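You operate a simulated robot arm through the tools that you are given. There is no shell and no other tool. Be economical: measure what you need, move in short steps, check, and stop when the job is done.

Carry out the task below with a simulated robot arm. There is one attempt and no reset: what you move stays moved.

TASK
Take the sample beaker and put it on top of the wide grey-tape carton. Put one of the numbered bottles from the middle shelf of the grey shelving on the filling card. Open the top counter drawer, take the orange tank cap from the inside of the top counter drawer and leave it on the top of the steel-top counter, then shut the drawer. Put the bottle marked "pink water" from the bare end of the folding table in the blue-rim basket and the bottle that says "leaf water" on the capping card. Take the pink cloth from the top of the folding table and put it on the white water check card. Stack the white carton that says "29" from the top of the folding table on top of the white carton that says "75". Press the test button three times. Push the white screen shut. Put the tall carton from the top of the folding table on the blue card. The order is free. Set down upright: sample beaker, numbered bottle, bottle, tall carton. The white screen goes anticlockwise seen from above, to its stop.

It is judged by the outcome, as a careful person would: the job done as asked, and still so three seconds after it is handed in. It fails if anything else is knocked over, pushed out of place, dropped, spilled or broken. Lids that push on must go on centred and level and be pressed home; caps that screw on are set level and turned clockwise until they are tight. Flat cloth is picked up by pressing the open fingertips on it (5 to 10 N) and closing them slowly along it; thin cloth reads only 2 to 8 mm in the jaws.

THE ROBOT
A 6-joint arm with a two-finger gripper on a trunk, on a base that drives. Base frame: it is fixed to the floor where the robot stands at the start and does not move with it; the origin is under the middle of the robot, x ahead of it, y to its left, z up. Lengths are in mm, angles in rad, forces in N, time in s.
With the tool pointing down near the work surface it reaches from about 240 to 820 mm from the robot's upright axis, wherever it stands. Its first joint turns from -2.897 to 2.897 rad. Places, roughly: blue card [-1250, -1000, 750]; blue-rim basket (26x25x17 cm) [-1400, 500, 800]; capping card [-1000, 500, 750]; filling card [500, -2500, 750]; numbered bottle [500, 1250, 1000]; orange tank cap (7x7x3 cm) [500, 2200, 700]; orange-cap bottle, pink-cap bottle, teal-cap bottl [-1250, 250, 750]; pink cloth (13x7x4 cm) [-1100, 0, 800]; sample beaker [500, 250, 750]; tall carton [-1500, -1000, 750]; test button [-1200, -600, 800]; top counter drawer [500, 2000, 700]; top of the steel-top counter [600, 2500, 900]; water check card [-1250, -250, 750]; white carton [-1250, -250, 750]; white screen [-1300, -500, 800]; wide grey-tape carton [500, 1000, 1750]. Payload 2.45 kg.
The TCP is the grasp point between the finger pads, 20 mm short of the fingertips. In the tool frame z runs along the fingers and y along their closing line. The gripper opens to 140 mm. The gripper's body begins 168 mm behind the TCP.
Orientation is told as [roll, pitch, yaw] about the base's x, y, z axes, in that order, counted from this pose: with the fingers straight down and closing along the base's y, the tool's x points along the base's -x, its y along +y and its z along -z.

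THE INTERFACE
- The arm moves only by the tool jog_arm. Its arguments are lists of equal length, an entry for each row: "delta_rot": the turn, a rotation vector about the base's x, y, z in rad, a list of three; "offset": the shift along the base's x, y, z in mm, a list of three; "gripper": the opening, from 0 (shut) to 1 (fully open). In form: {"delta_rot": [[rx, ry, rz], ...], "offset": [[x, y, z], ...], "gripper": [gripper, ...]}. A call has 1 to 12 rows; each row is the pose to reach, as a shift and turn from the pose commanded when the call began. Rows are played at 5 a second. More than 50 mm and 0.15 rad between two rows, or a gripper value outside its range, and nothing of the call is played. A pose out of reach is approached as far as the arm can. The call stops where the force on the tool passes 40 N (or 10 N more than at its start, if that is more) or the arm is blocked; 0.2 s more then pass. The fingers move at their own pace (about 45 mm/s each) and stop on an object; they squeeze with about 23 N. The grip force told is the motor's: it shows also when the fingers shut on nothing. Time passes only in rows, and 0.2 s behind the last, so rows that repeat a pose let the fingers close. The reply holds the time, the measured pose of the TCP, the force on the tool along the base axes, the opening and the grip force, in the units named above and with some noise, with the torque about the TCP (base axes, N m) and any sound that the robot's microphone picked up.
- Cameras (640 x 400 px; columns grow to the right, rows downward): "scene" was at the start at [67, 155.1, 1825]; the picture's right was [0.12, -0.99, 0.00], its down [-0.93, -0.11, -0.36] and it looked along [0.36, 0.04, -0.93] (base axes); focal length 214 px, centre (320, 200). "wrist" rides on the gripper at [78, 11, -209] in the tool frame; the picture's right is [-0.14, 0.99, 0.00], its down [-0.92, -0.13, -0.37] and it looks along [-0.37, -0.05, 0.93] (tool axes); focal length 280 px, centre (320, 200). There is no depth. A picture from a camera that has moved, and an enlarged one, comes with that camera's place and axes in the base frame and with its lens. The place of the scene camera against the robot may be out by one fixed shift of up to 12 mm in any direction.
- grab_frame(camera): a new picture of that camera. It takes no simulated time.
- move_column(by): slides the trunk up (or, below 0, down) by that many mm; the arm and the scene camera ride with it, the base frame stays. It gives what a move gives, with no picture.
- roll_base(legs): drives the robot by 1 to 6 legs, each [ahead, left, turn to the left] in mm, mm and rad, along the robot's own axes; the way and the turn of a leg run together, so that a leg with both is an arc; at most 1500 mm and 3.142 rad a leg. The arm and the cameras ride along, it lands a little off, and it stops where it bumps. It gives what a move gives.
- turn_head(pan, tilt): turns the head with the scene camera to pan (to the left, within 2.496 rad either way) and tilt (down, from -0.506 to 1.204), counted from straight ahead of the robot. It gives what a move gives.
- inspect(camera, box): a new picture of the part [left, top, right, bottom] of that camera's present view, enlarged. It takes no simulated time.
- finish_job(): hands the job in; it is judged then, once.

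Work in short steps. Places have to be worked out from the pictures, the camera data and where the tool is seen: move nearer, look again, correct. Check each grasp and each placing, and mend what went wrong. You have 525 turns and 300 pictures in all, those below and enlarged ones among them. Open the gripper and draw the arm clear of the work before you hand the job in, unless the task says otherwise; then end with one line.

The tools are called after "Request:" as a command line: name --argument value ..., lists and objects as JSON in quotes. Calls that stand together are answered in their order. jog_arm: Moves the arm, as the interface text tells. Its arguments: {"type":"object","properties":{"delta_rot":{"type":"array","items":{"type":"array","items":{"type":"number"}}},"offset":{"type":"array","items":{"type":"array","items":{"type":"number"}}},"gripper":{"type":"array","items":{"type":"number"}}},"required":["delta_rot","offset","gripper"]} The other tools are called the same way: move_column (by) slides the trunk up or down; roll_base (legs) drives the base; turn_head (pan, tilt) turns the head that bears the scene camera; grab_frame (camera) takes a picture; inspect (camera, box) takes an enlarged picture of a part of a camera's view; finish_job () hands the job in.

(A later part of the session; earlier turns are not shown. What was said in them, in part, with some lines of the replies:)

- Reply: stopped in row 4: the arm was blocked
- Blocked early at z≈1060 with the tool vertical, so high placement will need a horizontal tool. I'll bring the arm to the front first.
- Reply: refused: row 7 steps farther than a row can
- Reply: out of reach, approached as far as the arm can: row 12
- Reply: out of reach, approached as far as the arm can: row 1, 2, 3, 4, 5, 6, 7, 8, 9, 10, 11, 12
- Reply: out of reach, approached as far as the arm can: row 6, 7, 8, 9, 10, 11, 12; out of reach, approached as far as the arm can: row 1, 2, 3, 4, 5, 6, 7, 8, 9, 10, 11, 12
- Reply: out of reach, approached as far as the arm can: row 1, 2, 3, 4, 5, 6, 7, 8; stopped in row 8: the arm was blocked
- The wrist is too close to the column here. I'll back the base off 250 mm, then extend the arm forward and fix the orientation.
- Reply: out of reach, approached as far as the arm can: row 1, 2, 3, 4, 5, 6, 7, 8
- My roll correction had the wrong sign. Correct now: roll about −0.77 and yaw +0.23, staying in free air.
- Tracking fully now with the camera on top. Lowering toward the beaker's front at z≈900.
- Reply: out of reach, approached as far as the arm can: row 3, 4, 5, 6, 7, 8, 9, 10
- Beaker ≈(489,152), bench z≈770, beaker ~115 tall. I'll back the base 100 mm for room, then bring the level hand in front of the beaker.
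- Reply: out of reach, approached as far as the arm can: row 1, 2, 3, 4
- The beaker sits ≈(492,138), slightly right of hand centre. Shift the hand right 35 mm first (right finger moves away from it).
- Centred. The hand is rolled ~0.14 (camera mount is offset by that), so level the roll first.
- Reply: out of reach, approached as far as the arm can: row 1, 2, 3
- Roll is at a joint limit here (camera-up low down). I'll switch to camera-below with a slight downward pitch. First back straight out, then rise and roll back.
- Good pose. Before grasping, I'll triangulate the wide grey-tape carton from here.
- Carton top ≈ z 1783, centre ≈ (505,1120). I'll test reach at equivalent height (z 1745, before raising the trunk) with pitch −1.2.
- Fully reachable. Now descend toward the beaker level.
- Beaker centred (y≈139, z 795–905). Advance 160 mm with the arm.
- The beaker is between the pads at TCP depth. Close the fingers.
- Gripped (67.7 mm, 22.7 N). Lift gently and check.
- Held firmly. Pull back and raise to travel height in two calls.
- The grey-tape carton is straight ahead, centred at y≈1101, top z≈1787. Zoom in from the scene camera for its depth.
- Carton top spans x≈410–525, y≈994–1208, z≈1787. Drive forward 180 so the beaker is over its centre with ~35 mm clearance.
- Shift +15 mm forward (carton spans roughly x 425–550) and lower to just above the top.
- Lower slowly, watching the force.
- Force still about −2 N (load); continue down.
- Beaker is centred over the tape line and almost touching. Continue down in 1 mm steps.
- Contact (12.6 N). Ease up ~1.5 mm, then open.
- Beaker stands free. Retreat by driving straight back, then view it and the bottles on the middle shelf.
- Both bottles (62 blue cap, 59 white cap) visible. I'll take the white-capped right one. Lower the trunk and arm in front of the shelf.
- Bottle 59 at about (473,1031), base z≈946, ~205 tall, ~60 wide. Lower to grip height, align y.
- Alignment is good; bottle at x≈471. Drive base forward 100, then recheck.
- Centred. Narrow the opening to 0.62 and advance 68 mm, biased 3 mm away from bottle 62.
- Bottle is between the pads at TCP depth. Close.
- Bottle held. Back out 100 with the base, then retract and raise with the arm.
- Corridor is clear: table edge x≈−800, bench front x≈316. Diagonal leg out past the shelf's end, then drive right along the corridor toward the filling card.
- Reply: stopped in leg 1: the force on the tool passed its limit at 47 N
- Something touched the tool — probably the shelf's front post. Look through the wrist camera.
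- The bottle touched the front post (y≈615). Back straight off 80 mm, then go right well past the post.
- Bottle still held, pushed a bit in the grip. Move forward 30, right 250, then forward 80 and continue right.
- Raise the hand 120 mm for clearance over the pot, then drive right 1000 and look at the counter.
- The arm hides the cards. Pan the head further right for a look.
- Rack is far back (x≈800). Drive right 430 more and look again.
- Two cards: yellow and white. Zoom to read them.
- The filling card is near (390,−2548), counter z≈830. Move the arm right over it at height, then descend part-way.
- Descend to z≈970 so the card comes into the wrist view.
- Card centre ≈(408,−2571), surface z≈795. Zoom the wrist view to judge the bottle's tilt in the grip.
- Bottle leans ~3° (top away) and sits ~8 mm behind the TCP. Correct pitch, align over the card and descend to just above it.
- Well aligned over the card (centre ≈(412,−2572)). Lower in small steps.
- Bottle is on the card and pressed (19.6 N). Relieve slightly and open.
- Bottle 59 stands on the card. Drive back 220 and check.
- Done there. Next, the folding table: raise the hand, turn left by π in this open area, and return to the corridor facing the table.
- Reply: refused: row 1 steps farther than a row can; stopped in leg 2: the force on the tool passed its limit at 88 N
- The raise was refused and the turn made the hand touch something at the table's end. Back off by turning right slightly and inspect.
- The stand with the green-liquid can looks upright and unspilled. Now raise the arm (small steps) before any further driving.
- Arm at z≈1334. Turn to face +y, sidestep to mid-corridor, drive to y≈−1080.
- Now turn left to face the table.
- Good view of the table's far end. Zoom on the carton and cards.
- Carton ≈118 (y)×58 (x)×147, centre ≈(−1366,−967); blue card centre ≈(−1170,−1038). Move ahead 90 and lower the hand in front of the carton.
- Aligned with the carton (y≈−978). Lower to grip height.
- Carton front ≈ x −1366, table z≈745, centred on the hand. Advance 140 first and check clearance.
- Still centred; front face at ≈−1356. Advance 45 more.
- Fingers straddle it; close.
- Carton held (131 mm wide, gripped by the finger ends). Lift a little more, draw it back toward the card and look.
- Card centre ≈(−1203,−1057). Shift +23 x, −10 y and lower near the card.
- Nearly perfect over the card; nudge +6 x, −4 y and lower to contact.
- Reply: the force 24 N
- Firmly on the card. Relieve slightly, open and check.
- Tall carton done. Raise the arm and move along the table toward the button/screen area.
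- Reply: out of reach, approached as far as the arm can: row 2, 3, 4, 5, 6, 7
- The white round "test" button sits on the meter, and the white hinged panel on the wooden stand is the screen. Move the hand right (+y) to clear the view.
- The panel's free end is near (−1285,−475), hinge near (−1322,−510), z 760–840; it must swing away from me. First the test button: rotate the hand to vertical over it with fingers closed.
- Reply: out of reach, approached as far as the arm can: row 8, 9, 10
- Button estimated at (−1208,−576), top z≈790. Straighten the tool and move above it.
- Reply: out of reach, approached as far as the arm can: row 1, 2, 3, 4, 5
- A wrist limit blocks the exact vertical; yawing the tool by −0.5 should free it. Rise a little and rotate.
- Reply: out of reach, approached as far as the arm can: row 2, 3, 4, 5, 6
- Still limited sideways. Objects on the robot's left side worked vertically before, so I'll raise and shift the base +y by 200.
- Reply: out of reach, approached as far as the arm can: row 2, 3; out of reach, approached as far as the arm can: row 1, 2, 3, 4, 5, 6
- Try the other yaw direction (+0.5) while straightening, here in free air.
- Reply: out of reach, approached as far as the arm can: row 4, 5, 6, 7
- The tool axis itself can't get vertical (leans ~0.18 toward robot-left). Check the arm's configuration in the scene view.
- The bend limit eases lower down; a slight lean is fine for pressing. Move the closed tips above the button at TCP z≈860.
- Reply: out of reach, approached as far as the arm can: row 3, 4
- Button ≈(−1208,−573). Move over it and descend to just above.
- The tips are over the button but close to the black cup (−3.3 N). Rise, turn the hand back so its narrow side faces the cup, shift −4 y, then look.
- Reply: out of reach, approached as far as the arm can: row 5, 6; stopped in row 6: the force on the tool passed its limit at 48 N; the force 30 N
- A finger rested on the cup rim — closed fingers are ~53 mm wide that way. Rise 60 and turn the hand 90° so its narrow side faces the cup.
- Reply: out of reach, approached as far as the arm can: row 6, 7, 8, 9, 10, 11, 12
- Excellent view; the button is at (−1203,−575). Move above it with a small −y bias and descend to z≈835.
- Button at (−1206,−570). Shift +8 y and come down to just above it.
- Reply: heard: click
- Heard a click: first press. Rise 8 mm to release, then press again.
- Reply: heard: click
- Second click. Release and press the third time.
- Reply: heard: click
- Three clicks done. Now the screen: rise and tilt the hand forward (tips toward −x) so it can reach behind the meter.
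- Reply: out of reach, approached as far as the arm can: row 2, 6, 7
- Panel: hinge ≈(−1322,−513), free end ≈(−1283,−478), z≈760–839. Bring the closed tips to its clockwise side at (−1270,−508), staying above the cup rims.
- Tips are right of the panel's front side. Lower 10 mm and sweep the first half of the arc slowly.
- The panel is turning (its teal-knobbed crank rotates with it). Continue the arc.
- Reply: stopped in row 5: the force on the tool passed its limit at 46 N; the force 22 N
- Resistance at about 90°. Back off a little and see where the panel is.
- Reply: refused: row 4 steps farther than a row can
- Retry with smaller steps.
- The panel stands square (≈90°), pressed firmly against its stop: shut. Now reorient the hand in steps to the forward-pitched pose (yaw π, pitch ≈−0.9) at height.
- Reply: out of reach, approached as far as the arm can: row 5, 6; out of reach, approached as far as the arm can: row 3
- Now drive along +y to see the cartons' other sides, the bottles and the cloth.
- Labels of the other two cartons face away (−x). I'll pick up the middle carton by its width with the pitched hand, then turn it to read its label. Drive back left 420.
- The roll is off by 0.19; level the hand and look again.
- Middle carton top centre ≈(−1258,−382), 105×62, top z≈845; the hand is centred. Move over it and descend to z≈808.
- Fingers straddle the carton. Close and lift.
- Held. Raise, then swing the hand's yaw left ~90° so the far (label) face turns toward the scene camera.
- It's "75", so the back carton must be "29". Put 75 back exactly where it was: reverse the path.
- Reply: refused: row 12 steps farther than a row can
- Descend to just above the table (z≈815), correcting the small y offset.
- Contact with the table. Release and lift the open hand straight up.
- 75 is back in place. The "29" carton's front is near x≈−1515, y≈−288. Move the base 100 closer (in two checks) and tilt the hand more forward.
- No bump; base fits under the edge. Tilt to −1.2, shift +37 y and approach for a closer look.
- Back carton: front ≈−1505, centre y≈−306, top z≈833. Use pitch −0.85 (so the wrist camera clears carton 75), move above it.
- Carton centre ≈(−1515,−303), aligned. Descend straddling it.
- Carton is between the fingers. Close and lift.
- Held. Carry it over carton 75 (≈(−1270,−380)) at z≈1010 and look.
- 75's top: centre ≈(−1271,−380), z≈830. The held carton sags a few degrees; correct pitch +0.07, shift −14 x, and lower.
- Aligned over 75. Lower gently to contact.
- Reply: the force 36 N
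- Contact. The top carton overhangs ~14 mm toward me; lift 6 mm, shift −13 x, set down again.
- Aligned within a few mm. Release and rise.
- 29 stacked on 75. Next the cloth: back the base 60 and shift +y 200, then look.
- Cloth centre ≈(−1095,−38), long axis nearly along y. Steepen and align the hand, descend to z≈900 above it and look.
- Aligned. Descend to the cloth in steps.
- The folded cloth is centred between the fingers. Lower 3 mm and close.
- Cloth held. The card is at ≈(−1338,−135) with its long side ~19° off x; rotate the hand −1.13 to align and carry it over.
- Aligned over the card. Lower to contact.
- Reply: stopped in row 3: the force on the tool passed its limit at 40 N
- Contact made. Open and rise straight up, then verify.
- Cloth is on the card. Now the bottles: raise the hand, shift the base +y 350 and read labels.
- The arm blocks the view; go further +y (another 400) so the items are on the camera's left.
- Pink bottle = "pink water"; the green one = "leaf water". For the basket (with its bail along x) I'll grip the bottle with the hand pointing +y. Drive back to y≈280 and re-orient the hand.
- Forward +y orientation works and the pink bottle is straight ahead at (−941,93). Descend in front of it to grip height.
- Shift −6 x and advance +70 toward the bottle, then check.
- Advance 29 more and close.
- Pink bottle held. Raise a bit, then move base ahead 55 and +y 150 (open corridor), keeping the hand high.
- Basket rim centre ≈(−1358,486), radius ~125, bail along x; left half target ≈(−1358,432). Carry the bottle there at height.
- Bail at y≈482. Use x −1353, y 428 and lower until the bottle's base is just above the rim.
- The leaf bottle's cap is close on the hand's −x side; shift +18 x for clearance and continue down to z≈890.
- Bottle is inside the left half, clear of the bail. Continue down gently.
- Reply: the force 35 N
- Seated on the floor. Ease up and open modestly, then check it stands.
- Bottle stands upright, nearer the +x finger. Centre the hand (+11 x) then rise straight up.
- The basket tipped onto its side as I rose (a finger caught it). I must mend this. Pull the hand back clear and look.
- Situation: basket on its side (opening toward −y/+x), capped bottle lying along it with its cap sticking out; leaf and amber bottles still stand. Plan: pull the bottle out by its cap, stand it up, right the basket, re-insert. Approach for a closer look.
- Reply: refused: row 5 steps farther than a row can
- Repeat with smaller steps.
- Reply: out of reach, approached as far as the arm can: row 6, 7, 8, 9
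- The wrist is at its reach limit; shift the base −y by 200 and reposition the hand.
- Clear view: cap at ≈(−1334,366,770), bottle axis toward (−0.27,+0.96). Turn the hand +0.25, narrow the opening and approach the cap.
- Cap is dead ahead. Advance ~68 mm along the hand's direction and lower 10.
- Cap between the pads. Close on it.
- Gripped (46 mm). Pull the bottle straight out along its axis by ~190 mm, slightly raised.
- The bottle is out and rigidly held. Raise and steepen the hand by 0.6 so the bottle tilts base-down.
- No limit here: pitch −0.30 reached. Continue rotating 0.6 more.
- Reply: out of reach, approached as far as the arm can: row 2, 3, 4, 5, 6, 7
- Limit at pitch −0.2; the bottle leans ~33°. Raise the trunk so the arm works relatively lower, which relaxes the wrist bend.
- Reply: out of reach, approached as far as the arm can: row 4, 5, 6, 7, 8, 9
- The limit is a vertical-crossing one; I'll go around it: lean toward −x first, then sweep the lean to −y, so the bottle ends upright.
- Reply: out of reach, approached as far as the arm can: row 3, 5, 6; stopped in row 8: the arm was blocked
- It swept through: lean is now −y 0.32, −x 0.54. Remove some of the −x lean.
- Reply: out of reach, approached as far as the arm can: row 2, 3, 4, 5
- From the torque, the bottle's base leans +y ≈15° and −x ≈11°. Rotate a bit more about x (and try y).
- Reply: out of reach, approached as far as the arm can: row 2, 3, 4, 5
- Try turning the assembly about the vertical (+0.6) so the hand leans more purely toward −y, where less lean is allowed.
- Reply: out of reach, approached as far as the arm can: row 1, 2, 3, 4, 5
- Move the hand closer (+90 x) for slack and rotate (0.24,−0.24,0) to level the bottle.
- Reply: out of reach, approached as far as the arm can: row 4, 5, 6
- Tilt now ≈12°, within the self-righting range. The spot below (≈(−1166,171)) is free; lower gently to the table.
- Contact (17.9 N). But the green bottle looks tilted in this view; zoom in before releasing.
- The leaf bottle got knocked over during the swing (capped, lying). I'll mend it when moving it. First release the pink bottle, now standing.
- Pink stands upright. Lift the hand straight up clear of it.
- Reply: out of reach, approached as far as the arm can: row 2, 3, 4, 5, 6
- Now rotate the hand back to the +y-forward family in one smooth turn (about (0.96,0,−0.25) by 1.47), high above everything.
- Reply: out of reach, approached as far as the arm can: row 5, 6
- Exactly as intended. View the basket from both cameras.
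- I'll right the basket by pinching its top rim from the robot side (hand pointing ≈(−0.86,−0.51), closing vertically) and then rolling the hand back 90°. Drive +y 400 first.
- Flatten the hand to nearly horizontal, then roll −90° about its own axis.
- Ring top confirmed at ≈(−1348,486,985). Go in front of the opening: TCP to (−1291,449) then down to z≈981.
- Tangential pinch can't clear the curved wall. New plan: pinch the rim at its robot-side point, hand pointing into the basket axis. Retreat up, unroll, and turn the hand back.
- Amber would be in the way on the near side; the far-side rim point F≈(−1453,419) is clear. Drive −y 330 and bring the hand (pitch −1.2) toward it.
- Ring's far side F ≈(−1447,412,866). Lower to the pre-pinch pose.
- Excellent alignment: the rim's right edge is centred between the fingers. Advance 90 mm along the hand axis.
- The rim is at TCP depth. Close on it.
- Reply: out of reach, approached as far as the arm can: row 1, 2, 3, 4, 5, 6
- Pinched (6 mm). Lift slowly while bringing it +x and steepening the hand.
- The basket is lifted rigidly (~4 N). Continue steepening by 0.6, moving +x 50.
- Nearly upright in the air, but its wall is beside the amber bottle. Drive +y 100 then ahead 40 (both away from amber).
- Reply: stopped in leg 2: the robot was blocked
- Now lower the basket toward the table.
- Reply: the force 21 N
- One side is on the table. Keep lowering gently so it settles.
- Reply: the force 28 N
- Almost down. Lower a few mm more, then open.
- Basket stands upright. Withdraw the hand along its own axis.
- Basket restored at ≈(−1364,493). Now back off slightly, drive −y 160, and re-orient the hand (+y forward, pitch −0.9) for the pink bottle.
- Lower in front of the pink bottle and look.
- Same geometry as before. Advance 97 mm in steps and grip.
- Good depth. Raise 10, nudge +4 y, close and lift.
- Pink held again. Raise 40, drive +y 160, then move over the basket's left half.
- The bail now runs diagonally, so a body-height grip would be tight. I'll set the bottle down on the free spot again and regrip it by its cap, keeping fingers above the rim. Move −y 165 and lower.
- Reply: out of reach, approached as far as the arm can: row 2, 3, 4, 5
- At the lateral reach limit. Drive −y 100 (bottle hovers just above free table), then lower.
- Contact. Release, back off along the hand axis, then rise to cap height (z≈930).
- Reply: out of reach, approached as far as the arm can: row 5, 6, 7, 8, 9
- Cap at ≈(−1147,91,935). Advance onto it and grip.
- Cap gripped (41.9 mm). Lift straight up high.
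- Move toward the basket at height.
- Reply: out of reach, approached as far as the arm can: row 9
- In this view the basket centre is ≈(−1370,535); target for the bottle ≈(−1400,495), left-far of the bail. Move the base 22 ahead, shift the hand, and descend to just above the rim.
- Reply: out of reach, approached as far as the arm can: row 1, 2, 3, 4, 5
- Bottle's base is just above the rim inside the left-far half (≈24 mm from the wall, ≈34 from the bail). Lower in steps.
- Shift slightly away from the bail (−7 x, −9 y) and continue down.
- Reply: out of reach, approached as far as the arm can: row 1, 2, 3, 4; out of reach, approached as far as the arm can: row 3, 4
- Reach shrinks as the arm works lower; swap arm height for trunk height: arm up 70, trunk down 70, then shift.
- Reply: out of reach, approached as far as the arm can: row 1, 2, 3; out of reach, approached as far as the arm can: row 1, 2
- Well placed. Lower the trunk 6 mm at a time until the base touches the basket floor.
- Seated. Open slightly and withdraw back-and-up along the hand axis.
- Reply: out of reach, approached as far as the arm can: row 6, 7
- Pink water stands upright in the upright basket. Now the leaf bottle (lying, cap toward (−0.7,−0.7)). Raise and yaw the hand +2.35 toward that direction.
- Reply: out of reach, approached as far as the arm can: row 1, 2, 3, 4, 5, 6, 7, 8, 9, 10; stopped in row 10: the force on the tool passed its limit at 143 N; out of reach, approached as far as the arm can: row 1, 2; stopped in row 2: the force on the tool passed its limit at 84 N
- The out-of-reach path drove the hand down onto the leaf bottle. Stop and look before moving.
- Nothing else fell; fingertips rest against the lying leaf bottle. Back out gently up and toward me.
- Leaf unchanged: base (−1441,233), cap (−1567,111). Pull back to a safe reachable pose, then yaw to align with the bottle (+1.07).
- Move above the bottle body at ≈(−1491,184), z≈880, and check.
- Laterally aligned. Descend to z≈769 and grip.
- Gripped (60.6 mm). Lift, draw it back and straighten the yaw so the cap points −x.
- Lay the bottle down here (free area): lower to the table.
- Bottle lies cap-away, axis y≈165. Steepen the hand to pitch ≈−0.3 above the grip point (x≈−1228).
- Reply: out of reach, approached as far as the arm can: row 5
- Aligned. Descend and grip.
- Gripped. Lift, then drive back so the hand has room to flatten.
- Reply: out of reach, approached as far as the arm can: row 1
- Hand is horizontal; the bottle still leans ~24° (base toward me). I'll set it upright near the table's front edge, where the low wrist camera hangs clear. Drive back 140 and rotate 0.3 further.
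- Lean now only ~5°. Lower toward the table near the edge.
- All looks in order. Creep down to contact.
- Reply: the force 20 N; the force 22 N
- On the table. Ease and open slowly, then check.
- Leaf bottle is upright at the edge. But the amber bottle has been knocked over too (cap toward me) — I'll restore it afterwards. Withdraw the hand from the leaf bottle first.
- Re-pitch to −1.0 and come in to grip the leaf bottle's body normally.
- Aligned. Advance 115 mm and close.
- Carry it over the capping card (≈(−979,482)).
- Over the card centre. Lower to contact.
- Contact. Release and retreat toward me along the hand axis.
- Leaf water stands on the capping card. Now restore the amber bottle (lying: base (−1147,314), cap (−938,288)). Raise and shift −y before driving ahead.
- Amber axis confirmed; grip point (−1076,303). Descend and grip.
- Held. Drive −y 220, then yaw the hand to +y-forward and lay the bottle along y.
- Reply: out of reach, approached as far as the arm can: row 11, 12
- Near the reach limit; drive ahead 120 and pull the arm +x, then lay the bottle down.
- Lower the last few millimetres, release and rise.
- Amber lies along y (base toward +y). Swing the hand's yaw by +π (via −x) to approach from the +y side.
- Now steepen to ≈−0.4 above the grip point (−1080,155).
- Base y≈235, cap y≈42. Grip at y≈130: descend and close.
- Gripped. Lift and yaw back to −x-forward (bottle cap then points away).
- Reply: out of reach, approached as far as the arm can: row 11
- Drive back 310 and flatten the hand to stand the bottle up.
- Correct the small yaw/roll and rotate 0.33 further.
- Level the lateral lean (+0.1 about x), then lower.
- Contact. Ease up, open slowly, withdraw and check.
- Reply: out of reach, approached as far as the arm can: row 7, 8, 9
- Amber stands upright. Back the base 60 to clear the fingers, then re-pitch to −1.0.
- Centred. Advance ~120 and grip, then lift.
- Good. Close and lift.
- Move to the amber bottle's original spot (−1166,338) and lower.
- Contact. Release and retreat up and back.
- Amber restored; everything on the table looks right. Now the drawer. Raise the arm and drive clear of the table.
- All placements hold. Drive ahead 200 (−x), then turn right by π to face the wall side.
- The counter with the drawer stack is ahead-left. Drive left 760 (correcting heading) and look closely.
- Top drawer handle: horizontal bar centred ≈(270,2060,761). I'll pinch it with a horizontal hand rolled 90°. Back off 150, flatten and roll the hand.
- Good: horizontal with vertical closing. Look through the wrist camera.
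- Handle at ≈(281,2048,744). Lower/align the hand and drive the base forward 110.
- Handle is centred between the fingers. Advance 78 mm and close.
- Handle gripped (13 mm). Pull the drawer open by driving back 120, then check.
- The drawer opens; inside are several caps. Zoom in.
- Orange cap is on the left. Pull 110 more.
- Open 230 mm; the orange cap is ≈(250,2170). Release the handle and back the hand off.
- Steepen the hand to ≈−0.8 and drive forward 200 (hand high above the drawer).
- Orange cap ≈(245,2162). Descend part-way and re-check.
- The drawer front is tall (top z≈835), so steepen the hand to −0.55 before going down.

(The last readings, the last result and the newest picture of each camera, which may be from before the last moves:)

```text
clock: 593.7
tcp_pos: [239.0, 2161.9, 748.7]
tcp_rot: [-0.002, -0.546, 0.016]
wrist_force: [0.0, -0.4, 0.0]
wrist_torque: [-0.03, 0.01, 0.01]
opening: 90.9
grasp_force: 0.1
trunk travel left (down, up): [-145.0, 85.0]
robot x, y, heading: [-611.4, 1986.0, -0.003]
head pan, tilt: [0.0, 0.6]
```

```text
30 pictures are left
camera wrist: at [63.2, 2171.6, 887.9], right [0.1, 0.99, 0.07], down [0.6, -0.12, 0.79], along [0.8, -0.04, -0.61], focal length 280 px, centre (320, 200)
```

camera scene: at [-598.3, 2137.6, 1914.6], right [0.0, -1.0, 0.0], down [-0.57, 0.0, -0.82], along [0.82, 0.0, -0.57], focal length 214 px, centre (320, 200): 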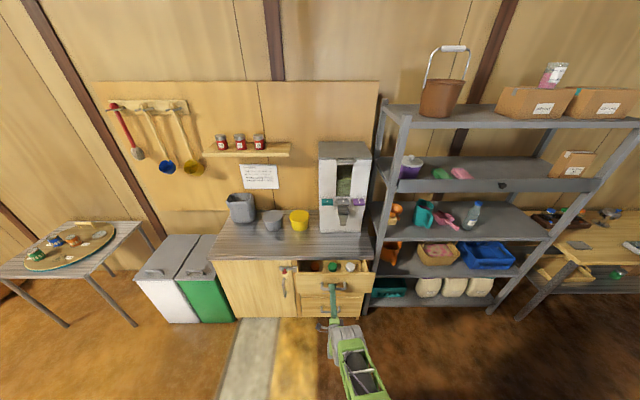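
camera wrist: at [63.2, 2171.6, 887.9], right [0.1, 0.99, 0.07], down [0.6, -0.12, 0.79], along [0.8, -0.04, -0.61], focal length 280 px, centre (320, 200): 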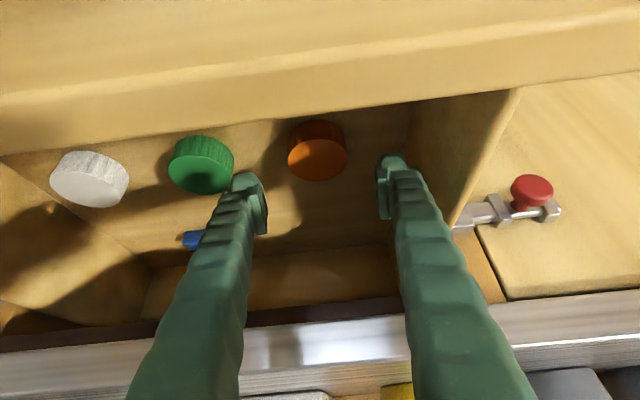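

Cap is between the fingers below. Lower ~26 mm, watching force.

Request:
jog_arm --delta_rot '[[0, 0, 0], [0, 0, 0], [0, 0, 0]]' --offset '[[-1, 1, -10], [-2, 2, -18], [-2, 2, -25]]' --gripper '[0.65, 0.65, 0.65]'

Request:
grab_frame --camera "wrist"

```text
clock: 594.5
tcp_pos: [235.8, 2164.5, 723.0]
tcp_rot: [-0.003, -0.545, 0.014]
wrist_force: [-0.3, -0.4, 0.2]
wrist_torque: [0.01, -0.05, -0.01]
opening: 90.8
grasp_force: 0.1
trunk travel left (down, up): [-145.0, 85.0]
robot x, y, heading: [-604.9, 1990.2, -0.005]
head pan, tilt: [0.0, 0.6]
```

```text
29 pictures are left
camera wrist: at [61.5, 2173.6, 862.1], right [0.1, 0.99, 0.07], down [0.6, -0.12, 0.79], along [0.79, -0.04, -0.61], focal length 280 px, centre (320, 200)
```

wrist: 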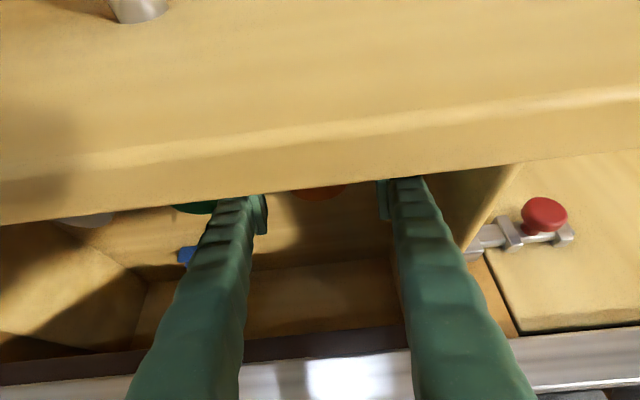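

Try closing on the cap.

Request:
jog_arm --delta_rot '[[0, 0, 0], [0, 0, 0], [0, 0, 0], [0, 0, 0], [0, 0, 0], [0, 0, 0]]' --offset '[[0, 0, -4], [0, 0, -4], [0, 0, -4], [0, 0, -4], [0, 0, -4], [0, 0, -4]]' --gripper '[0.55, 0.45, 0.35, 0.25, 0.2, 0.2]'

```text
clock: 595.9
tcp_pos: [237.1, 2165.0, 719.9]
tcp_rot: [-0.003, -0.545, 0.013]
wrist_force: [-0.4, 0.0, 0.5]
wrist_torque: [-0.02, 0.0, -0.01]
opening: 28.2
grasp_force: 0.1
trunk travel left (down, up): [-145.0, 85.0]
robot x, y, heading: [-612.3, 1991.0, -0.009]
head pan, tilt: [0.0, 0.6]
```

Closed on nothing — still above the cap. Reopen and lower until light contact.

Request:
jog_arm --delta_rot '[[0, 0, 0], [0, 0, 0], [0, 0, 0], [0, 0, 0]]' --offset '[[0, 0, 4], [0, 0, 4], [0, 0, 4], [0, 0, 4]]' --gripper '[0.4, 0.55, 0.65, 0.65]'

Request:
jog_arm --delta_rot '[[0, 0, 0], [0, 0, 0], [0, 0, 0], [0, 0, 0], [0, 0, 0]]' --offset '[[0, 0, -6], [0, 0, -11], [0, 0, -15], [0, 0, -19], [0, 0, -22]]' --gripper '[0.65, 0.65, 0.65, 0.65, 0.65]'

```text
clock: 596.9
tcp_pos: [238.2, 2163.6, 723.2]
tcp_rot: [-0.004, -0.544, 0.013]
wrist_force: [-0.9, -0.3, -0.2]
wrist_torque: [-0.01, 0.01, 0.02]
opening: 90.8
grasp_force: 0.0
trunk travel left (down, up): [-145.0, 85.0]
robot x, y, heading: [-611.6, 1991.6, -0.005]
head pan, tilt: [0.0, 0.6]
```

```text
clock: 598.1
tcp_pos: [238.1, 2164.6, 700.5]
tcp_rot: [-0.004, -0.545, 0.015]
wrist_force: [-0.2, 0.8, -0.4]
wrist_torque: [-0.04, 0.0, 0.01]
opening: 90.9
grasp_force: 0.1
trunk travel left (down, up): [-145.0, 85.0]
robot x, y, heading: [-610.1, 1992.6, -0.008]
head pan, tilt: [0.0, 0.6]
```

Request:
jog_arm --delta_rot '[[0, 0, 0], [0, 0, 0], [0, 0, 0], [0, 0, 0]]' --offset '[[0, 0, -3], [0, 0, -6], [0, 0, -9], [0, 0, -12]]' --gripper '[0.65, 0.65, 0.65, 0.65]'

Request:
inspect --camera "scene" --box '[270, 230, 390, 330]'

```text
clock: 599.1
tcp_pos: [237.1, 2164.3, 688.3]
tcp_rot: [-0.003, -0.546, 0.013]
wrist_force: [0.2, -0.2, 0.4]
wrist_torque: [-0.01, 0.01, 0.0]
opening: 91.0
grasp_force: 0.1
trunk travel left (down, up): [-145.0, 85.0]
robot x, y, heading: [-611.8, 1989.9, -0.003]
head pan, tilt: [0.0, 0.6]
```

```text
4.00 times, centred on (330, 280) of scene
camera zoom: at [-509.0, 2138.0, 1914.6], right [-0.01, -1.0, 0.0], down [-0.56, 0.0, -0.83], along [0.83, 0.0, -0.56], focal length 858 px, centre (280, -120)
```

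zoom: 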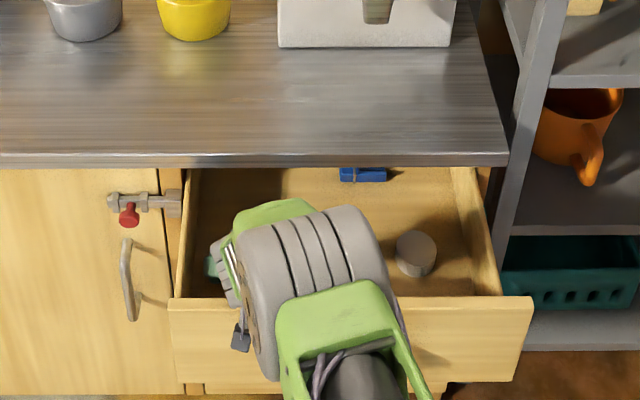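

Scene triangulation puts the cap at ≈(268,2165), top z≈680. To keep the wrist camera clear of the drawer front, rise and go nearly vertical (pitch ≈−0.25).

Request:
jog_arm --delta_rot '[[0, 0, 0], [0, 0, 0], [0, 0.1, 0], [0, 0.2, 0], [0, 0.29, 0]]' --offset '[[0, 0, 40], [0, 0, 80], [8, 0, 100], [16, 0, 105], [24, 0, 105]]' --gripper '[0.65, 0.65, 0.65, 0.65, 0.65]'

Request:
grab_frame --camera "wrist"

```text
clock: 600.3
tcp_pos: [244.4, 2161.8, 795.0]
tcp_rot: [-0.042, -0.329, 0.014]
wrist_force: [-0.4, 0.7, 0.1]
wrist_torque: [-0.07, -0.06, -0.05]
opening: 91.3
grasp_force: 0.0
out of reach, approached as far as the arm can: row 3, 4, 5
trunk travel left (down, up): [-145.0, 85.0]
robot x, y, heading: [-606.5, 1991.1, -0.002]
head pan, tilt: [0.0, 0.6]
```

```text
27 pictures are left
camera wrist: at [101.9, 2179.7, 966.6], right [0.13, 0.99, 0.01], down [0.75, -0.1, 0.65], along [0.65, -0.08, -0.76], focal length 280 px, centre (320, 200)
```

wrist: 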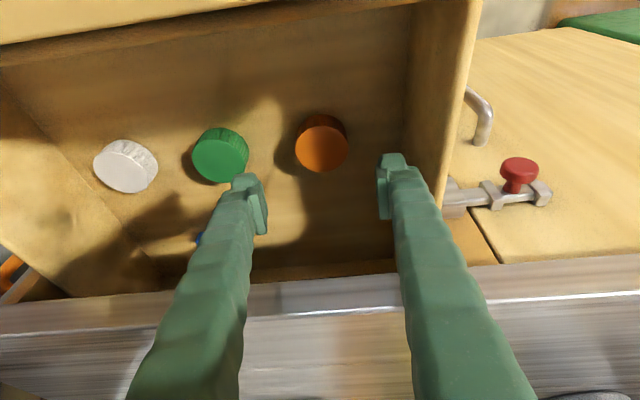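

Cap confirmed at (265,2163). Shift: arm −45 x, base +45, for more reach margin.

Request:
jog_arm --delta_rot '[[0.02, 0, 0], [0.04, 0, 0]]' --offset '[[-22, 0, 0], [-45, 0, 0]]' --gripper '[0.62, 0.62]'

Request:
roll_base --legs '[[50, 0, 0]]'

Request:
jog_arm --delta_rot '[[0, 0.04, 0], [0, 0.08, 0], [0, 0.08, 0], [0, 0.08, 0], [0, 0.08, 0]]' --offset '[[5, 0, -20], [10, 1, -45], [10, 1, -70], [10, 1, -90], [10, 1, -105]]' --gripper '[0.62, 0.62, 0.62, 0.62, 0.62]'

Request:
grab_frame --camera "wrist"

```text
clock: 600.9
tcp_pos: [201.1, 2163.3, 793.6]
tcp_rot: [0.004, -0.33, -0.002]
wrist_force: [-0.3, 0.3, -0.1]
wrist_torque: [-0.02, -0.01, 0.02]
opening: 86.7
grasp_force: 0.1
trunk travel left (down, up): [-145.0, 85.0]
robot x, y, heading: [-610.5, 1988.4, -0.002]
head pan, tilt: [0.0, 0.6]
```

```text
clock: 601.9
tcp_pos: [251.2, 2161.6, 791.7]
tcp_rot: [0.004, -0.329, -0.004]
wrist_force: [0.2, 0.5, 0.1]
wrist_torque: [-0.02, 0.02, 0.02]
opening: 86.7
grasp_force: 0.1
trunk travel left (down, up): [-145.0, 85.0]
robot x, y, heading: [-559.5, 1988.9, -0.01]
head pan, tilt: [0.0, 0.6]
```

```text
clock: 603.1
tcp_pos: [241.8, 2164.0, 689.2]
tcp_rot: [-0.026, -0.277, -0.003]
wrist_force: [-0.5, 1.2, 0.4]
wrist_torque: [0.0, 0.09, -0.04]
opening: 86.8
grasp_force: 0.1
out of reach, approached as far as the arm can: row 1, 2, 3, 4, 5
trunk travel left (down, up): [-145.0, 85.0]
robot x, y, heading: [-560.0, 1988.9, -0.005]
head pan, tilt: [0.0, 0.6]
```

```text
26 pictures are left
camera wrist: at [109.2, 2181.4, 868.6], right [0.14, 0.99, 0.01], down [0.78, -0.12, 0.61], along [0.6, -0.08, -0.79], focal length 280 px, centre (320, 200)
```

wrist: 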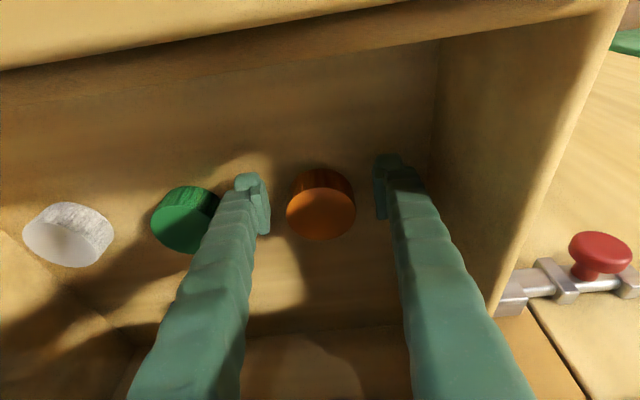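

Just 12 mm short in reach. Trade arm height for trunk height: arm up 60, trunk down 60, then advance.

Request:
jog_arm --delta_rot '[[0.01, 0, 0], [0.026, 0, 0]]' --offset '[[0, 0, 30], [2, 0, 62]]' --gripper '[0.62, 0.62]'

Request:
move_column --by -50

Request:
jog_arm --delta_rot '[[0, 0, 0], [0, 0, 0], [0, 0, 0]]' --offset '[[6, -1, -8], [11, -1, -16], [11, -1, -23]]' --gripper '[0.62, 0.62, 0.62]'

```text
clock: 603.7
tcp_pos: [225.3, 2165.0, 749.9]
tcp_rot: [-0.004, -0.28, -0.01]
wrist_force: [-0.3, 0.4, -0.3]
wrist_torque: [-0.01, -0.01, -0.03]
opening: 86.7
grasp_force: 0.1
out of reach, approached as far as the arm can: row 1, 2
trunk travel left (down, up): [-145.0, 85.0]
robot x, y, heading: [-561.0, 1992.3, -0.008]
head pan, tilt: [0.0, 0.6]
```

```text
clock: 604.6
tcp_pos: [226.9, 2164.1, 701.0]
tcp_rot: [-0.003, -0.281, -0.012]
wrist_force: [-0.6, 0.0, 0.1]
wrist_torque: [0.04, 0.02, -0.01]
opening: 86.9
grasp_force: 0.1
trunk travel left (down, up): [-95.0, 135.0]
robot x, y, heading: [-557.7, 1990.3, -0.006]
head pan, tilt: [0.0, 0.6]
```

```text
clock: 605.4
tcp_pos: [237.9, 2164.7, 677.2]
tcp_rot: [-0.008, -0.284, -0.011]
wrist_force: [0.1, -0.8, 1.1]
wrist_torque: [0.01, 0.02, 0.01]
opening: 86.9
grasp_force: 0.2
trunk travel left (down, up): [-95.0, 135.0]
robot x, y, heading: [-556.9, 1989.2, -0.01]
head pan, tilt: [0.0, 0.6]
```

Now reachable. Advance +15 x at this height.

Request:
jog_arm --delta_rot '[[0, 0, 0], [0, 0, 0], [0, 0, 0]]' --offset '[[6, -1, 0], [12, -1, 0], [15, -1, -2]]' --gripper '[0.62, 0.62, 0.62]'

Request:
grab_frame --camera "wrist"

```text
clock: 606.2
tcp_pos: [247.2, 2162.8, 675.8]
tcp_rot: [-0.015, -0.289, -0.012]
wrist_force: [0.7, 0.2, 0.2]
wrist_torque: [0.0, -0.01, -0.03]
opening: 86.7
grasp_force: 0.1
out of reach, approached as far as the arm can: row 2, 3
trunk travel left (down, up): [-95.0, 135.0]
robot x, y, heading: [-560.7, 1987.1, -0.007]
head pan, tilt: [0.0, 0.6]
```

```text
25 pictures are left
camera wrist: at [111.6, 2179.0, 853.8], right [0.15, 0.99, 0.02], down [0.78, -0.13, 0.62], along [0.61, -0.07, -0.79], focal length 280 px, centre (320, 200)
```

wrist: 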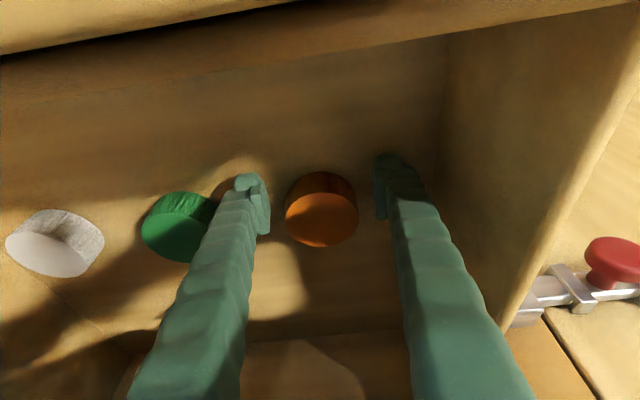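

Fingertips straddle the cap. Close.

Request:
jog_arm --delta_rot '[[0, 0, 0], [0, 0, 0], [0, 0, 0], [0, 0, 0], [0, 0, 0]]' --offset '[[0, 0, 0], [0, 0, 0], [0, 0, 0], [0, 0, 0], [0, 0, 0]]' --gripper '[0.5, 0.42, 0.35, 0.3, 0.3]'

```text
clock: 607.4
tcp_pos: [247.5, 2163.8, 676.6]
tcp_rot: [-0.015, -0.289, -0.01]
wrist_force: [-1.3, -0.2, 0.3]
wrist_torque: [0.01, 0.01, 0.0]
opening: 56.4
grasp_force: 23.1
trunk travel left (down, up): [-95.0, 135.0]
robot x, y, heading: [-562.1, 1990.9, -0.004]
head pan, tilt: [0.0, 0.6]
```

Gripped the cap (56 mm). Lift up and slightly back.

Request:
jog_arm --delta_rot '[[0, 0, 0], [0, 0, 0], [0, -0.03, 0], [0, -0.06, 0], [0, -0.1, 0], [0, -0.15, 0], [0, -0.2, 0], [0, -0.25, 0]]' --offset '[[-2, 0, 15], [-8, 0, 45], [-15, 0, 80], [-22, 0, 120], [-28, 0, 160], [-34, 0, 200], [-40, 0, 245], [-45, 0, 290]]' --gripper '[0.25, 0.25, 0.25, 0.25, 0.25, 0.25, 0.25, 0.25]'

Request:
grab_frame --camera "wrist"

```text
clock: 609.2
tcp_pos: [200.8, 2165.5, 965.5]
tcp_rot: [0.0, -0.532, -0.011]
wrist_force: [-0.2, -0.1, -0.2]
wrist_torque: [0.02, -0.02, 0.01]
opening: 56.0
grasp_force: 22.9
trunk travel left (down, up): [-95.0, 135.0]
robot x, y, heading: [-560.4, 1991.9, -0.004]
head pan, tilt: [0.0, 0.6]
```

```text
24 pictures are left
camera wrist: at [27.7, 2178.3, 1106.6], right [0.13, 0.99, 0.07], down [0.61, -0.13, 0.78], along [0.79, -0.06, -0.62], focal length 280 px, centre (320, 200)
```

wrist: 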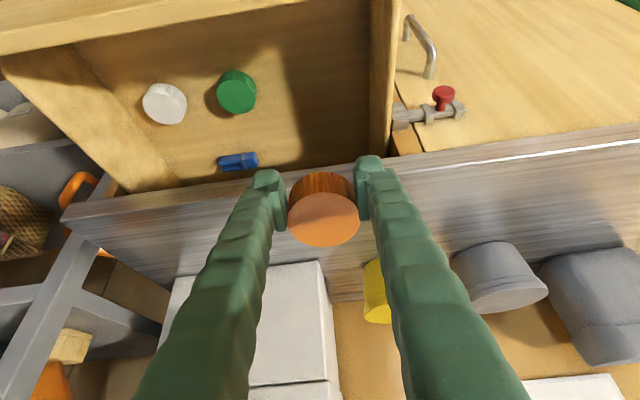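

Cap held. Shift +60 y, then drive forward 130 so it is above the countertop's free front area.

Request:
jog_arm --delta_rot '[[0, 0, 0], [0, 0, 0], [0, 0.1, 0], [0, 0.2, 0]]' --offset '[[0, 25, 0], [0, 50, 0], [0, 65, 0], [-5, 75, 0]]' --gripper '[0.25, 0.25, 0.25, 0.25]'

Request:
roll_base --legs '[[140, 0, 0]]'

Request:
grab_frame --camera "wrist"

```text
clock: 610.2
tcp_pos: [198.8, 2238.9, 964.7]
tcp_rot: [-0.003, -0.328, -0.01]
wrist_force: [0.4, 0.3, -1.6]
wrist_torque: [0.01, 0.06, -0.01]
opening: 56.5
grasp_force: 23.0
trunk travel left (down, up): [-95.0, 135.0]
robot x, y, heading: [-559.1, 1991.0, -0.01]
head pan, tilt: [0.0, 0.6]
```

```text
clock: 611.5
tcp_pos: [337.6, 2236.5, 963.6]
tcp_rot: [-0.002, -0.33, -0.011]
wrist_force: [0.1, -0.6, -0.2]
wrist_torque: [-0.01, 0.06, -0.01]
opening: 55.8
grasp_force: 22.7
trunk travel left (down, up): [-95.0, 135.0]
robot x, y, heading: [-420.8, 1990.3, -0.007]
head pan, tilt: [0.0, 0.6]
```

```text
23 pictures are left
camera wrist: at [196.7, 2250.5, 1137.0], right [0.14, 0.99, 0.04], down [0.75, -0.14, 0.65], along [0.65, -0.06, -0.76], focal length 280 px, centre (320, 200)
```

wrist: 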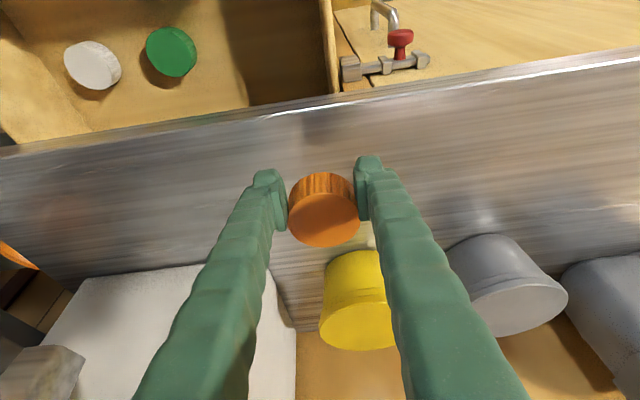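

The spot below is bare steel. Lower onto the countertop.

Request:
jog_arm --delta_rot '[[0, 0.02, 0], [0, 0.04, 0], [0, 0.04, 0]]' --offset '[[8, 0, -20], [15, 0, -40], [18, 0, -55]]' --gripper '[0.25, 0.25, 0.25]'

Request:
jog_arm --delta_rot '[[0, 0, 0], [0, 0, 0], [0, 0, 0], [0, 0, 0]]' --offset '[[0, 0, -4], [0, 0, -8], [0, 0, -12], [0, 0, -15]]' --gripper '[0.25, 0.25, 0.25, 0.25]'

```text
clock: 612.3
tcp_pos: [354.2, 2236.8, 907.6]
tcp_rot: [-0.012, -0.299, -0.012]
wrist_force: [-0.1, 0.5, 0.1]
wrist_torque: [0.03, 0.01, -0.01]
opening: 56.2
grasp_force: 23.0
out of reach, approached as far as the arm can: row 2
trunk travel left (down, up): [-95.0, 135.0]
robot x, y, heading: [-421.9, 1986.1, -0.006]
head pan, tilt: [0.0, 0.6]
```

```text
clock: 613.3
tcp_pos: [355.8, 2236.7, 892.9]
tcp_rot: [-0.012, -0.298, -0.013]
wrist_force: [0.1, -0.7, -0.6]
wrist_torque: [-0.01, 0.02, 0.01]
opening: 55.8
grasp_force: 22.9
trunk travel left (down, up): [-95.0, 135.0]
robot x, y, heading: [-420.2, 1989.2, -0.007]
head pan, tilt: [0.0, 0.6]
```

No contact yet; continue down carefully.

Request:
jog_arm --delta_rot '[[0, 0, 0], [0, 0, 0], [0, 0, 0], [0, 0, 0]]' --offset '[[0, 0, -3], [0, 0, -6], [0, 0, -9], [0, 0, -12]]' --gripper '[0.25, 0.25, 0.25, 0.25]'

Request:
jog_arm --delta_rot '[[0, 0, 0], [0, 0, 0], [0, 0, 0], [0, 0, 0]]' --offset '[[0, 0, -3], [0, 0, -6], [0, 0, -9], [0, 0, -12]]' --gripper '[0.25, 0.25, 0.25, 0.25]'

```text
clock: 614.3
tcp_pos: [353.7, 2237.6, 885.4]
tcp_rot: [-0.007, -0.299, -0.012]
wrist_force: [-3.4, 0.2, 14.9]
wrist_torque: [-0.1, 0.03, -0.05]
opening: 55.5
grasp_force: 23.0
trunk travel left (down, up): [-95.0, 135.0]
robot x, y, heading: [-418.2, 1988.4, -0.005]
head pan, tilt: [0.0, 0.6]
```

```text
clock: 615.0
tcp_pos: [357.4, 2238.4, 882.2]
tcp_rot: [-0.003, -0.305, -0.012]
wrist_force: [-1.0, -0.8, 15.4]
wrist_torque: [0.34, 0.15, 0.01]
opening: 55.8
grasp_force: 23.0
trunk travel left (down, up): [-95.0, 135.0]
robot x, y, heading: [-418.1, 1991.1, -0.003]
head pan, tilt: [0.0, 0.6]
stopped in row 3: the force on the tool passed its limit at 43 N (the readings are from after the stop); the commanded pose is now the measured one
```

Contact on the counter. Release and rise.

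Request:
jog_arm --delta_rot '[[0, 0, 0], [0, 0, 0], [0, 0, 0], [0, 0, 0], [0, 0, 0], [0, -0.05, 0], [0, -0.1, 0], [0, -0.15, 0]]' --offset '[[0, 0, 2], [0, 0, 2], [0, 0, 2], [0, 0, 2], [0, 0, 20], [-10, 0, 55], [-20, 0, 95], [-30, 0, 135]]' --gripper '[0.42, 0.5, 0.6, 0.62, 0.62, 0.62, 0.62, 0.62]'

Request:
grab_frame --camera "wrist"

```text
clock: 616.8
tcp_pos: [326.9, 2238.4, 1012.9]
tcp_rot: [-0.007, -0.451, -0.013]
wrist_force: [-0.8, 0.3, 0.4]
wrist_torque: [0.01, -0.02, 0.0]
opening: 86.8
grasp_force: 0.0
trunk travel left (down, up): [-95.0, 135.0]
robot x, y, heading: [-420.9, 1987.4, -0.01]
head pan, tilt: [0.0, 0.6]
```

```text
22 pictures are left
camera wrist: at [165.5, 2251.4, 1168.3], right [0.14, 0.99, 0.06], down [0.67, -0.14, 0.73], along [0.73, -0.06, -0.68], focal length 280 px, centre (320, 200)
```

wrist: 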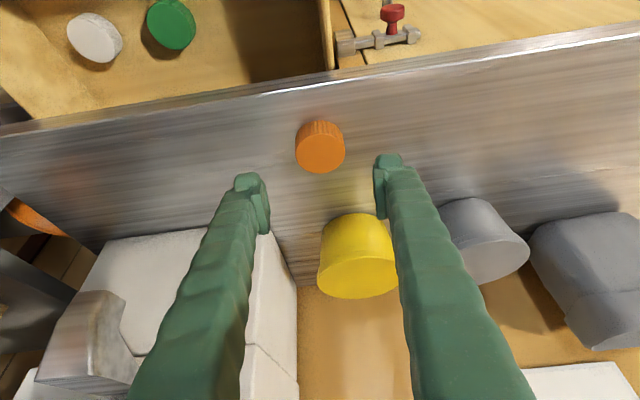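

Orange cap rests on the steel top. Now shut the drawer: back off 350 and set the closed fingertips facing the drawer front.

Request:
roll_base --legs '[[-350, 0, 0]]'

Request:
jog_arm --delta_rot '[[0, -0.13, 0], [0, -0.26, 0], [0, -0.39, 0], [0, -0.52, 0], [0, -0.65, 0], [0, -0.78, 0], [0, -0.85, 0]]' --offset '[[4, -28, -18], [8, -56, -36], [12, -84, -54], [16, -112, -80], [20, -140, -108], [24, -166, -136], [26, -188, -160]]' --gripper '[0.3, 0, 0, 0, 0, 0, 0]'

Request:
jog_arm --delta_rot '[[0, 0, 0], [0, 0, 0]]' --offset '[[0, 0, -35], [0, 0, -62]]' --gripper '[0, 0]'

Request:
grab_frame --camera "wrist"

```text
clock: 619.0
tcp_pos: [-16.0, 2240.5, 1013.5]
tcp_rot: [-0.003, -0.451, -0.011]
wrist_force: [0.0, -0.5, -0.3]
wrist_torque: [-0.01, 0.0, 0.02]
opening: 86.8
grasp_force: 0.0
trunk travel left (down, up): [-95.0, 135.0]
robot x, y, heading: [-762.6, 1992.8, -0.007]
head pan, tilt: [0.0, 0.6]
```

```text
clock: 620.6
tcp_pos: [8.6, 2054.4, 855.3]
tcp_rot: [0.033, -1.301, -0.041]
wrist_force: [-0.4, -0.1, 0.2]
wrist_torque: [-0.02, 0.03, 0.0]
opening: 0.2
grasp_force: 23.4
trunk travel left (down, up): [-95.0, 135.0]
robot x, y, heading: [-764.0, 1992.3, -0.004]
head pan, tilt: [0.0, 0.6]
```

```text
clock: 621.2
tcp_pos: [10.0, 2054.7, 791.5]
tcp_rot: [0.03, -1.301, -0.038]
wrist_force: [-0.6, 0.9, -0.5]
wrist_torque: [0.01, 0.01, 0.01]
opening: 0.3
grasp_force: 23.4
trunk travel left (down, up): [-95.0, 135.0]
robot x, y, heading: [-760.4, 1989.7, -0.007]
head pan, tilt: [0.0, 0.6]
```

```text
21 pictures are left
camera wrist: at [-213.6, 2068.2, 772.4], right [0.05, 0.99, 0.14], down [-0.11, -0.13, 0.98], along [0.99, -0.06, 0.1], focal length 280 px, centre (320, 200)
```

wrist: 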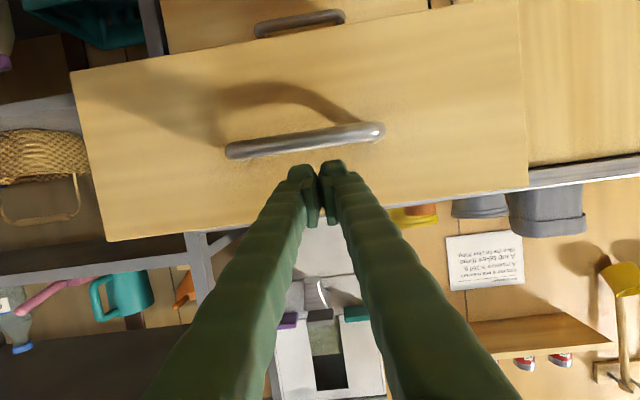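

Tips face the panel above the handle. Push by driving forward 250.

Request:
roll_base --legs '[[250, 0, 0]]'

Request:
inspect --camera "scene" --box '[260, 210, 420, 330]'

```text
clock: 623.1
tcp_pos: [257.4, 2053.7, 792.4]
tcp_rot: [0.029, -1.298, -0.037]
wrist_force: [-0.4, -0.3, -0.6]
wrist_torque: [-0.04, 0.04, 0.01]
opening: 0.0
grasp_force: 29.8
trunk travel left (down, up): [-95.0, 135.0]
robot x, y, heading: [-518.0, 1987.3, -0.001]
head pan, tilt: [0.0, 0.6]
```

```text
3.33 times, centred on (340, 270) of scene
camera zoom: at [-414.5, 2137.6, 1864.5], right [-0.01, -1.0, 0.0], down [-0.57, 0.0, -0.82], along [0.82, 0.0, -0.57], focal length 715 px, centre (253, -33)
```

zoom: 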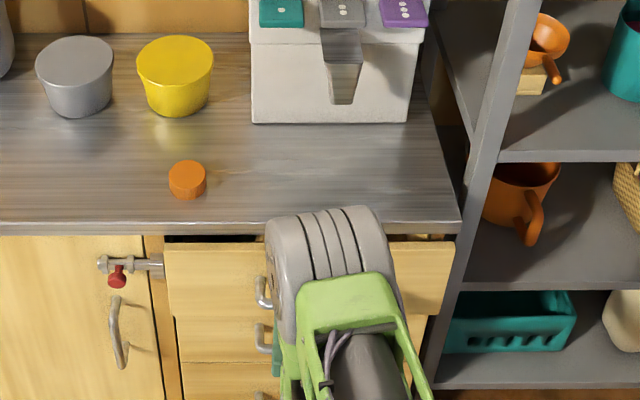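

Almost shut. Push the last part with the arm in small steps until it stops.

Request:
jog_arm --delta_rot '[[0, 0, 0], [0, 0, 0], [0, 0, 0], [0, 0, 0]]' --offset '[[12, 0, 0], [24, 0, 0], [36, 0, 0], [48, 0, 0]]' --gripper '[0, 0, 0, 0]'

Request:
jog_arm --delta_rot '[[0, 0, 0], [0, 0, 0], [0, 0, 0], [0, 0, 0]]' --offset '[[8, 0, 0], [16, 0, 0], [24, 0, 0], [32, 0, 0]]' --gripper '[0, 0, 0, 0]'

```text
clock: 624.1
tcp_pos: [302.3, 2055.4, 792.2]
tcp_rot: [0.027, -1.299, -0.036]
wrist_force: [-16.8, 0.0, 3.4]
wrist_torque: [0.12, -0.23, 0.08]
opening: 5.9
grasp_force: 29.9
trunk travel left (down, up): [-95.0, 135.0]
robot x, y, heading: [-517.3, 1990.6, -0.006]
head pan, tilt: [0.0, 0.6]
```

```text
clock: 624.4
tcp_pos: [302.3, 2054.7, 788.7]
tcp_rot: [0.024, -1.291, -0.033]
wrist_force: [-16.6, -0.4, 5.0]
wrist_torque: [-0.05, -0.2, 0.07]
opening: 6.1
grasp_force: 29.2
trunk travel left (down, up): [-95.0, 135.0]
robot x, y, heading: [-517.2, 1988.3, -0.007]
head pan, tilt: [0.0, 0.6]
stopped in row 1: the force on the tool passed its limit at 49 N (the readings are from after the stop); the commanded pose is now the measured one
```

It reached a hard stop. Back off and verify.

Request:
roll_base --legs '[[-250, 0, 0]]'

Request:
inspect --camera "scene" --box '[240, 190, 400, 310]'

Request:
grab_frame --camera "wrist"

```text
clock: 626.3
tcp_pos: [45.7, 2058.4, 790.0]
tcp_rot: [0.027, -1.292, -0.032]
wrist_force: [-0.4, -0.2, 0.4]
wrist_torque: [-0.03, -0.02, -0.01]
opening: 0.1
grasp_force: 29.2
trunk travel left (down, up): [-95.0, 135.0]
robot x, y, heading: [-777.4, 1991.7, 0.0]
head pan, tilt: [0.0, 0.6]
```

```text
3.33 times, centred on (320, 250) of scene
camera zoom: at [-677.8, 2138.8, 1864.7], right [0.0, -1.0, 0.0], down [-0.56, 0.0, -0.83], along [0.83, 0.0, -0.56], focal length 715 px, centre (320, 33)
```

zoom: 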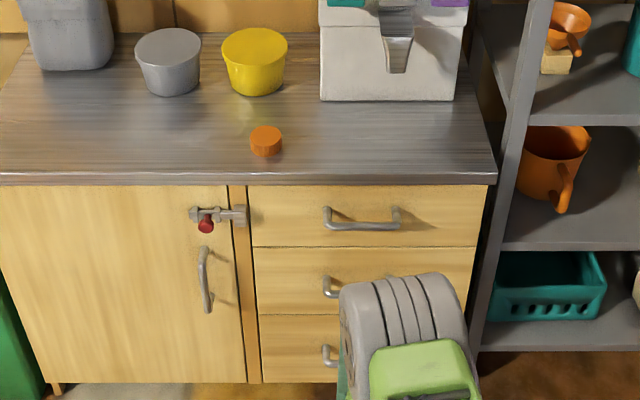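

```text
18 pictures are left
camera wrist: at [-178.5, 2071.2, 772.4], right [0.04, 0.99, 0.14], down [-0.1, -0.13, 0.99], along [0.99, -0.06, 0.1], focal length 280 px, centre (320, 200)
```

wrist: 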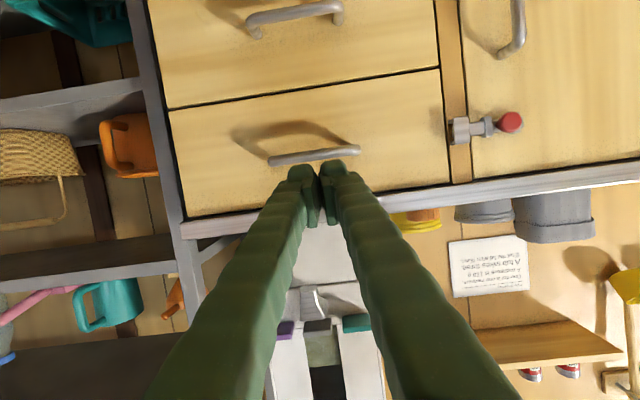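

Drawer shut flush, cap on the counter. Open the gripper, draw the arm up, and check the beaker and table once more.

Request:
jog_arm --delta_rot '[[0, 0, 0], [0, 0, 0], [0, 0, 0], [0, 0, 0]]' --offset '[[-20, 0, 30], [-20, 0, 70], [-20, 0, 110], [-20, 0, 150]]' --gripper '[0.5, 1, 1, 1]'

Request:
turn_head --pan -0.75 --tilt 0.25

Request:
inspect --camera "scene" --box '[200, 100, 440, 250]'

Request:
turn_head --pan -1.9 --tilt 0.45

Request:
inspect --camera "scene" --box '[160, 130, 480, 330]'

```text
clock: 627.3
tcp_pos: [22.9, 2056.5, 941.7]
tcp_rot: [0.027, -1.292, -0.031]
wrist_force: [-0.6, 0.8, -0.9]
wrist_torque: [0.02, 0.0, 0.01]
opening: 86.3
grasp_force: 0.1
trunk travel left (down, up): [-95.0, 135.0]
robot x, y, heading: [-777.4, 1989.5, 0.005]
head pan, tilt: [0.0, 0.6]
```

```text
clock: 628.4
tcp_pos: [24.6, 2056.3, 941.3]
tcp_rot: [0.026, -1.291, -0.032]
wrist_force: [-0.9, 0.4, 0.1]
wrist_torque: [-0.02, 0.03, -0.01]
opening: 139.8
grasp_force: 0.0
trunk travel left (down, up): [-95.0, 135.0]
robot x, y, heading: [-778.7, 1991.1, -0.001]
head pan, tilt: [-0.75, 0.25]
```

```text
2.67 times, centred on (320, 175) of scene
camera zoom: at [-697.3, 2075.3, 1896.8], right [-0.68, -0.73, 0.0], down [-0.18, 0.17, -0.97], along [0.71, -0.66, -0.25], focal length 572 px, centre (320, 267)
```

zoom: 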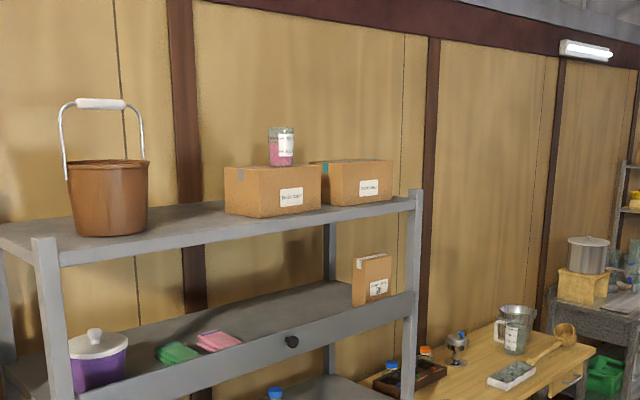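

```text
clock: 629.8
tcp_pos: [24.7, 2055.5, 942.1]
tcp_rot: [0.025, -1.291, -0.031]
wrist_force: [0.7, -0.1, 0.6]
wrist_torque: [-0.02, 0.01, 0.02]
opening: 140.2
grasp_force: 0.1
trunk travel left (down, up): [-95.0, 135.0]
robot x, y, heading: [-776.4, 1989.2, -0.001]
head pan, tilt: [-1.901, 0.45]
```

```text
2.00 times, centred on (320, 230) of scene
camera zoom: at [-795.4, 2052.1, 1878.1], right [-0.95, 0.32, 0.0], down [0.14, 0.41, -0.9], along [-0.29, -0.85, -0.44], focal length 429 px, centre (320, 140)
```

zoom: 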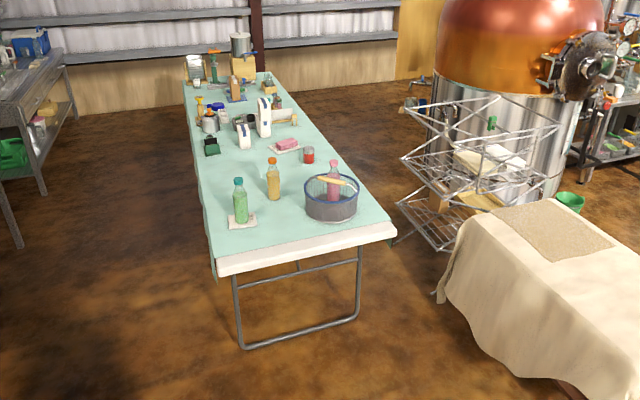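

Everything stands. One quick zoom on the screen and stack.

Request:
inspect --camera "scene" --box '[250, 165, 330, 215]'

```text
8.00 times, centred on (290, 190) of scene
camera zoom: at [-795.4, 2052.1, 1878.1], right [-0.95, 0.32, 0.0], down [0.14, 0.41, -0.9], along [-0.29, -0.85, -0.44], focal length 1716 px, centre (560, 280)
```

zoom: 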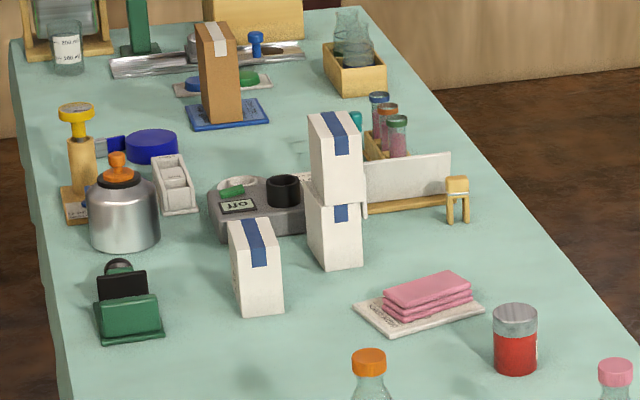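

All requested outcomes are in place, the gripper is open and the arm is clear of the work. Handing in.

Request:
finish_job

```text
The job is handed in.
```

I handed the job in with every item done; the result isn't known yet. Along the way I knocked over the blue-rim basket, the leaf water bottle and the amber water bottle, and righted all three. I also bumped the stand holding the can of green liquid and could see no spill or shift.
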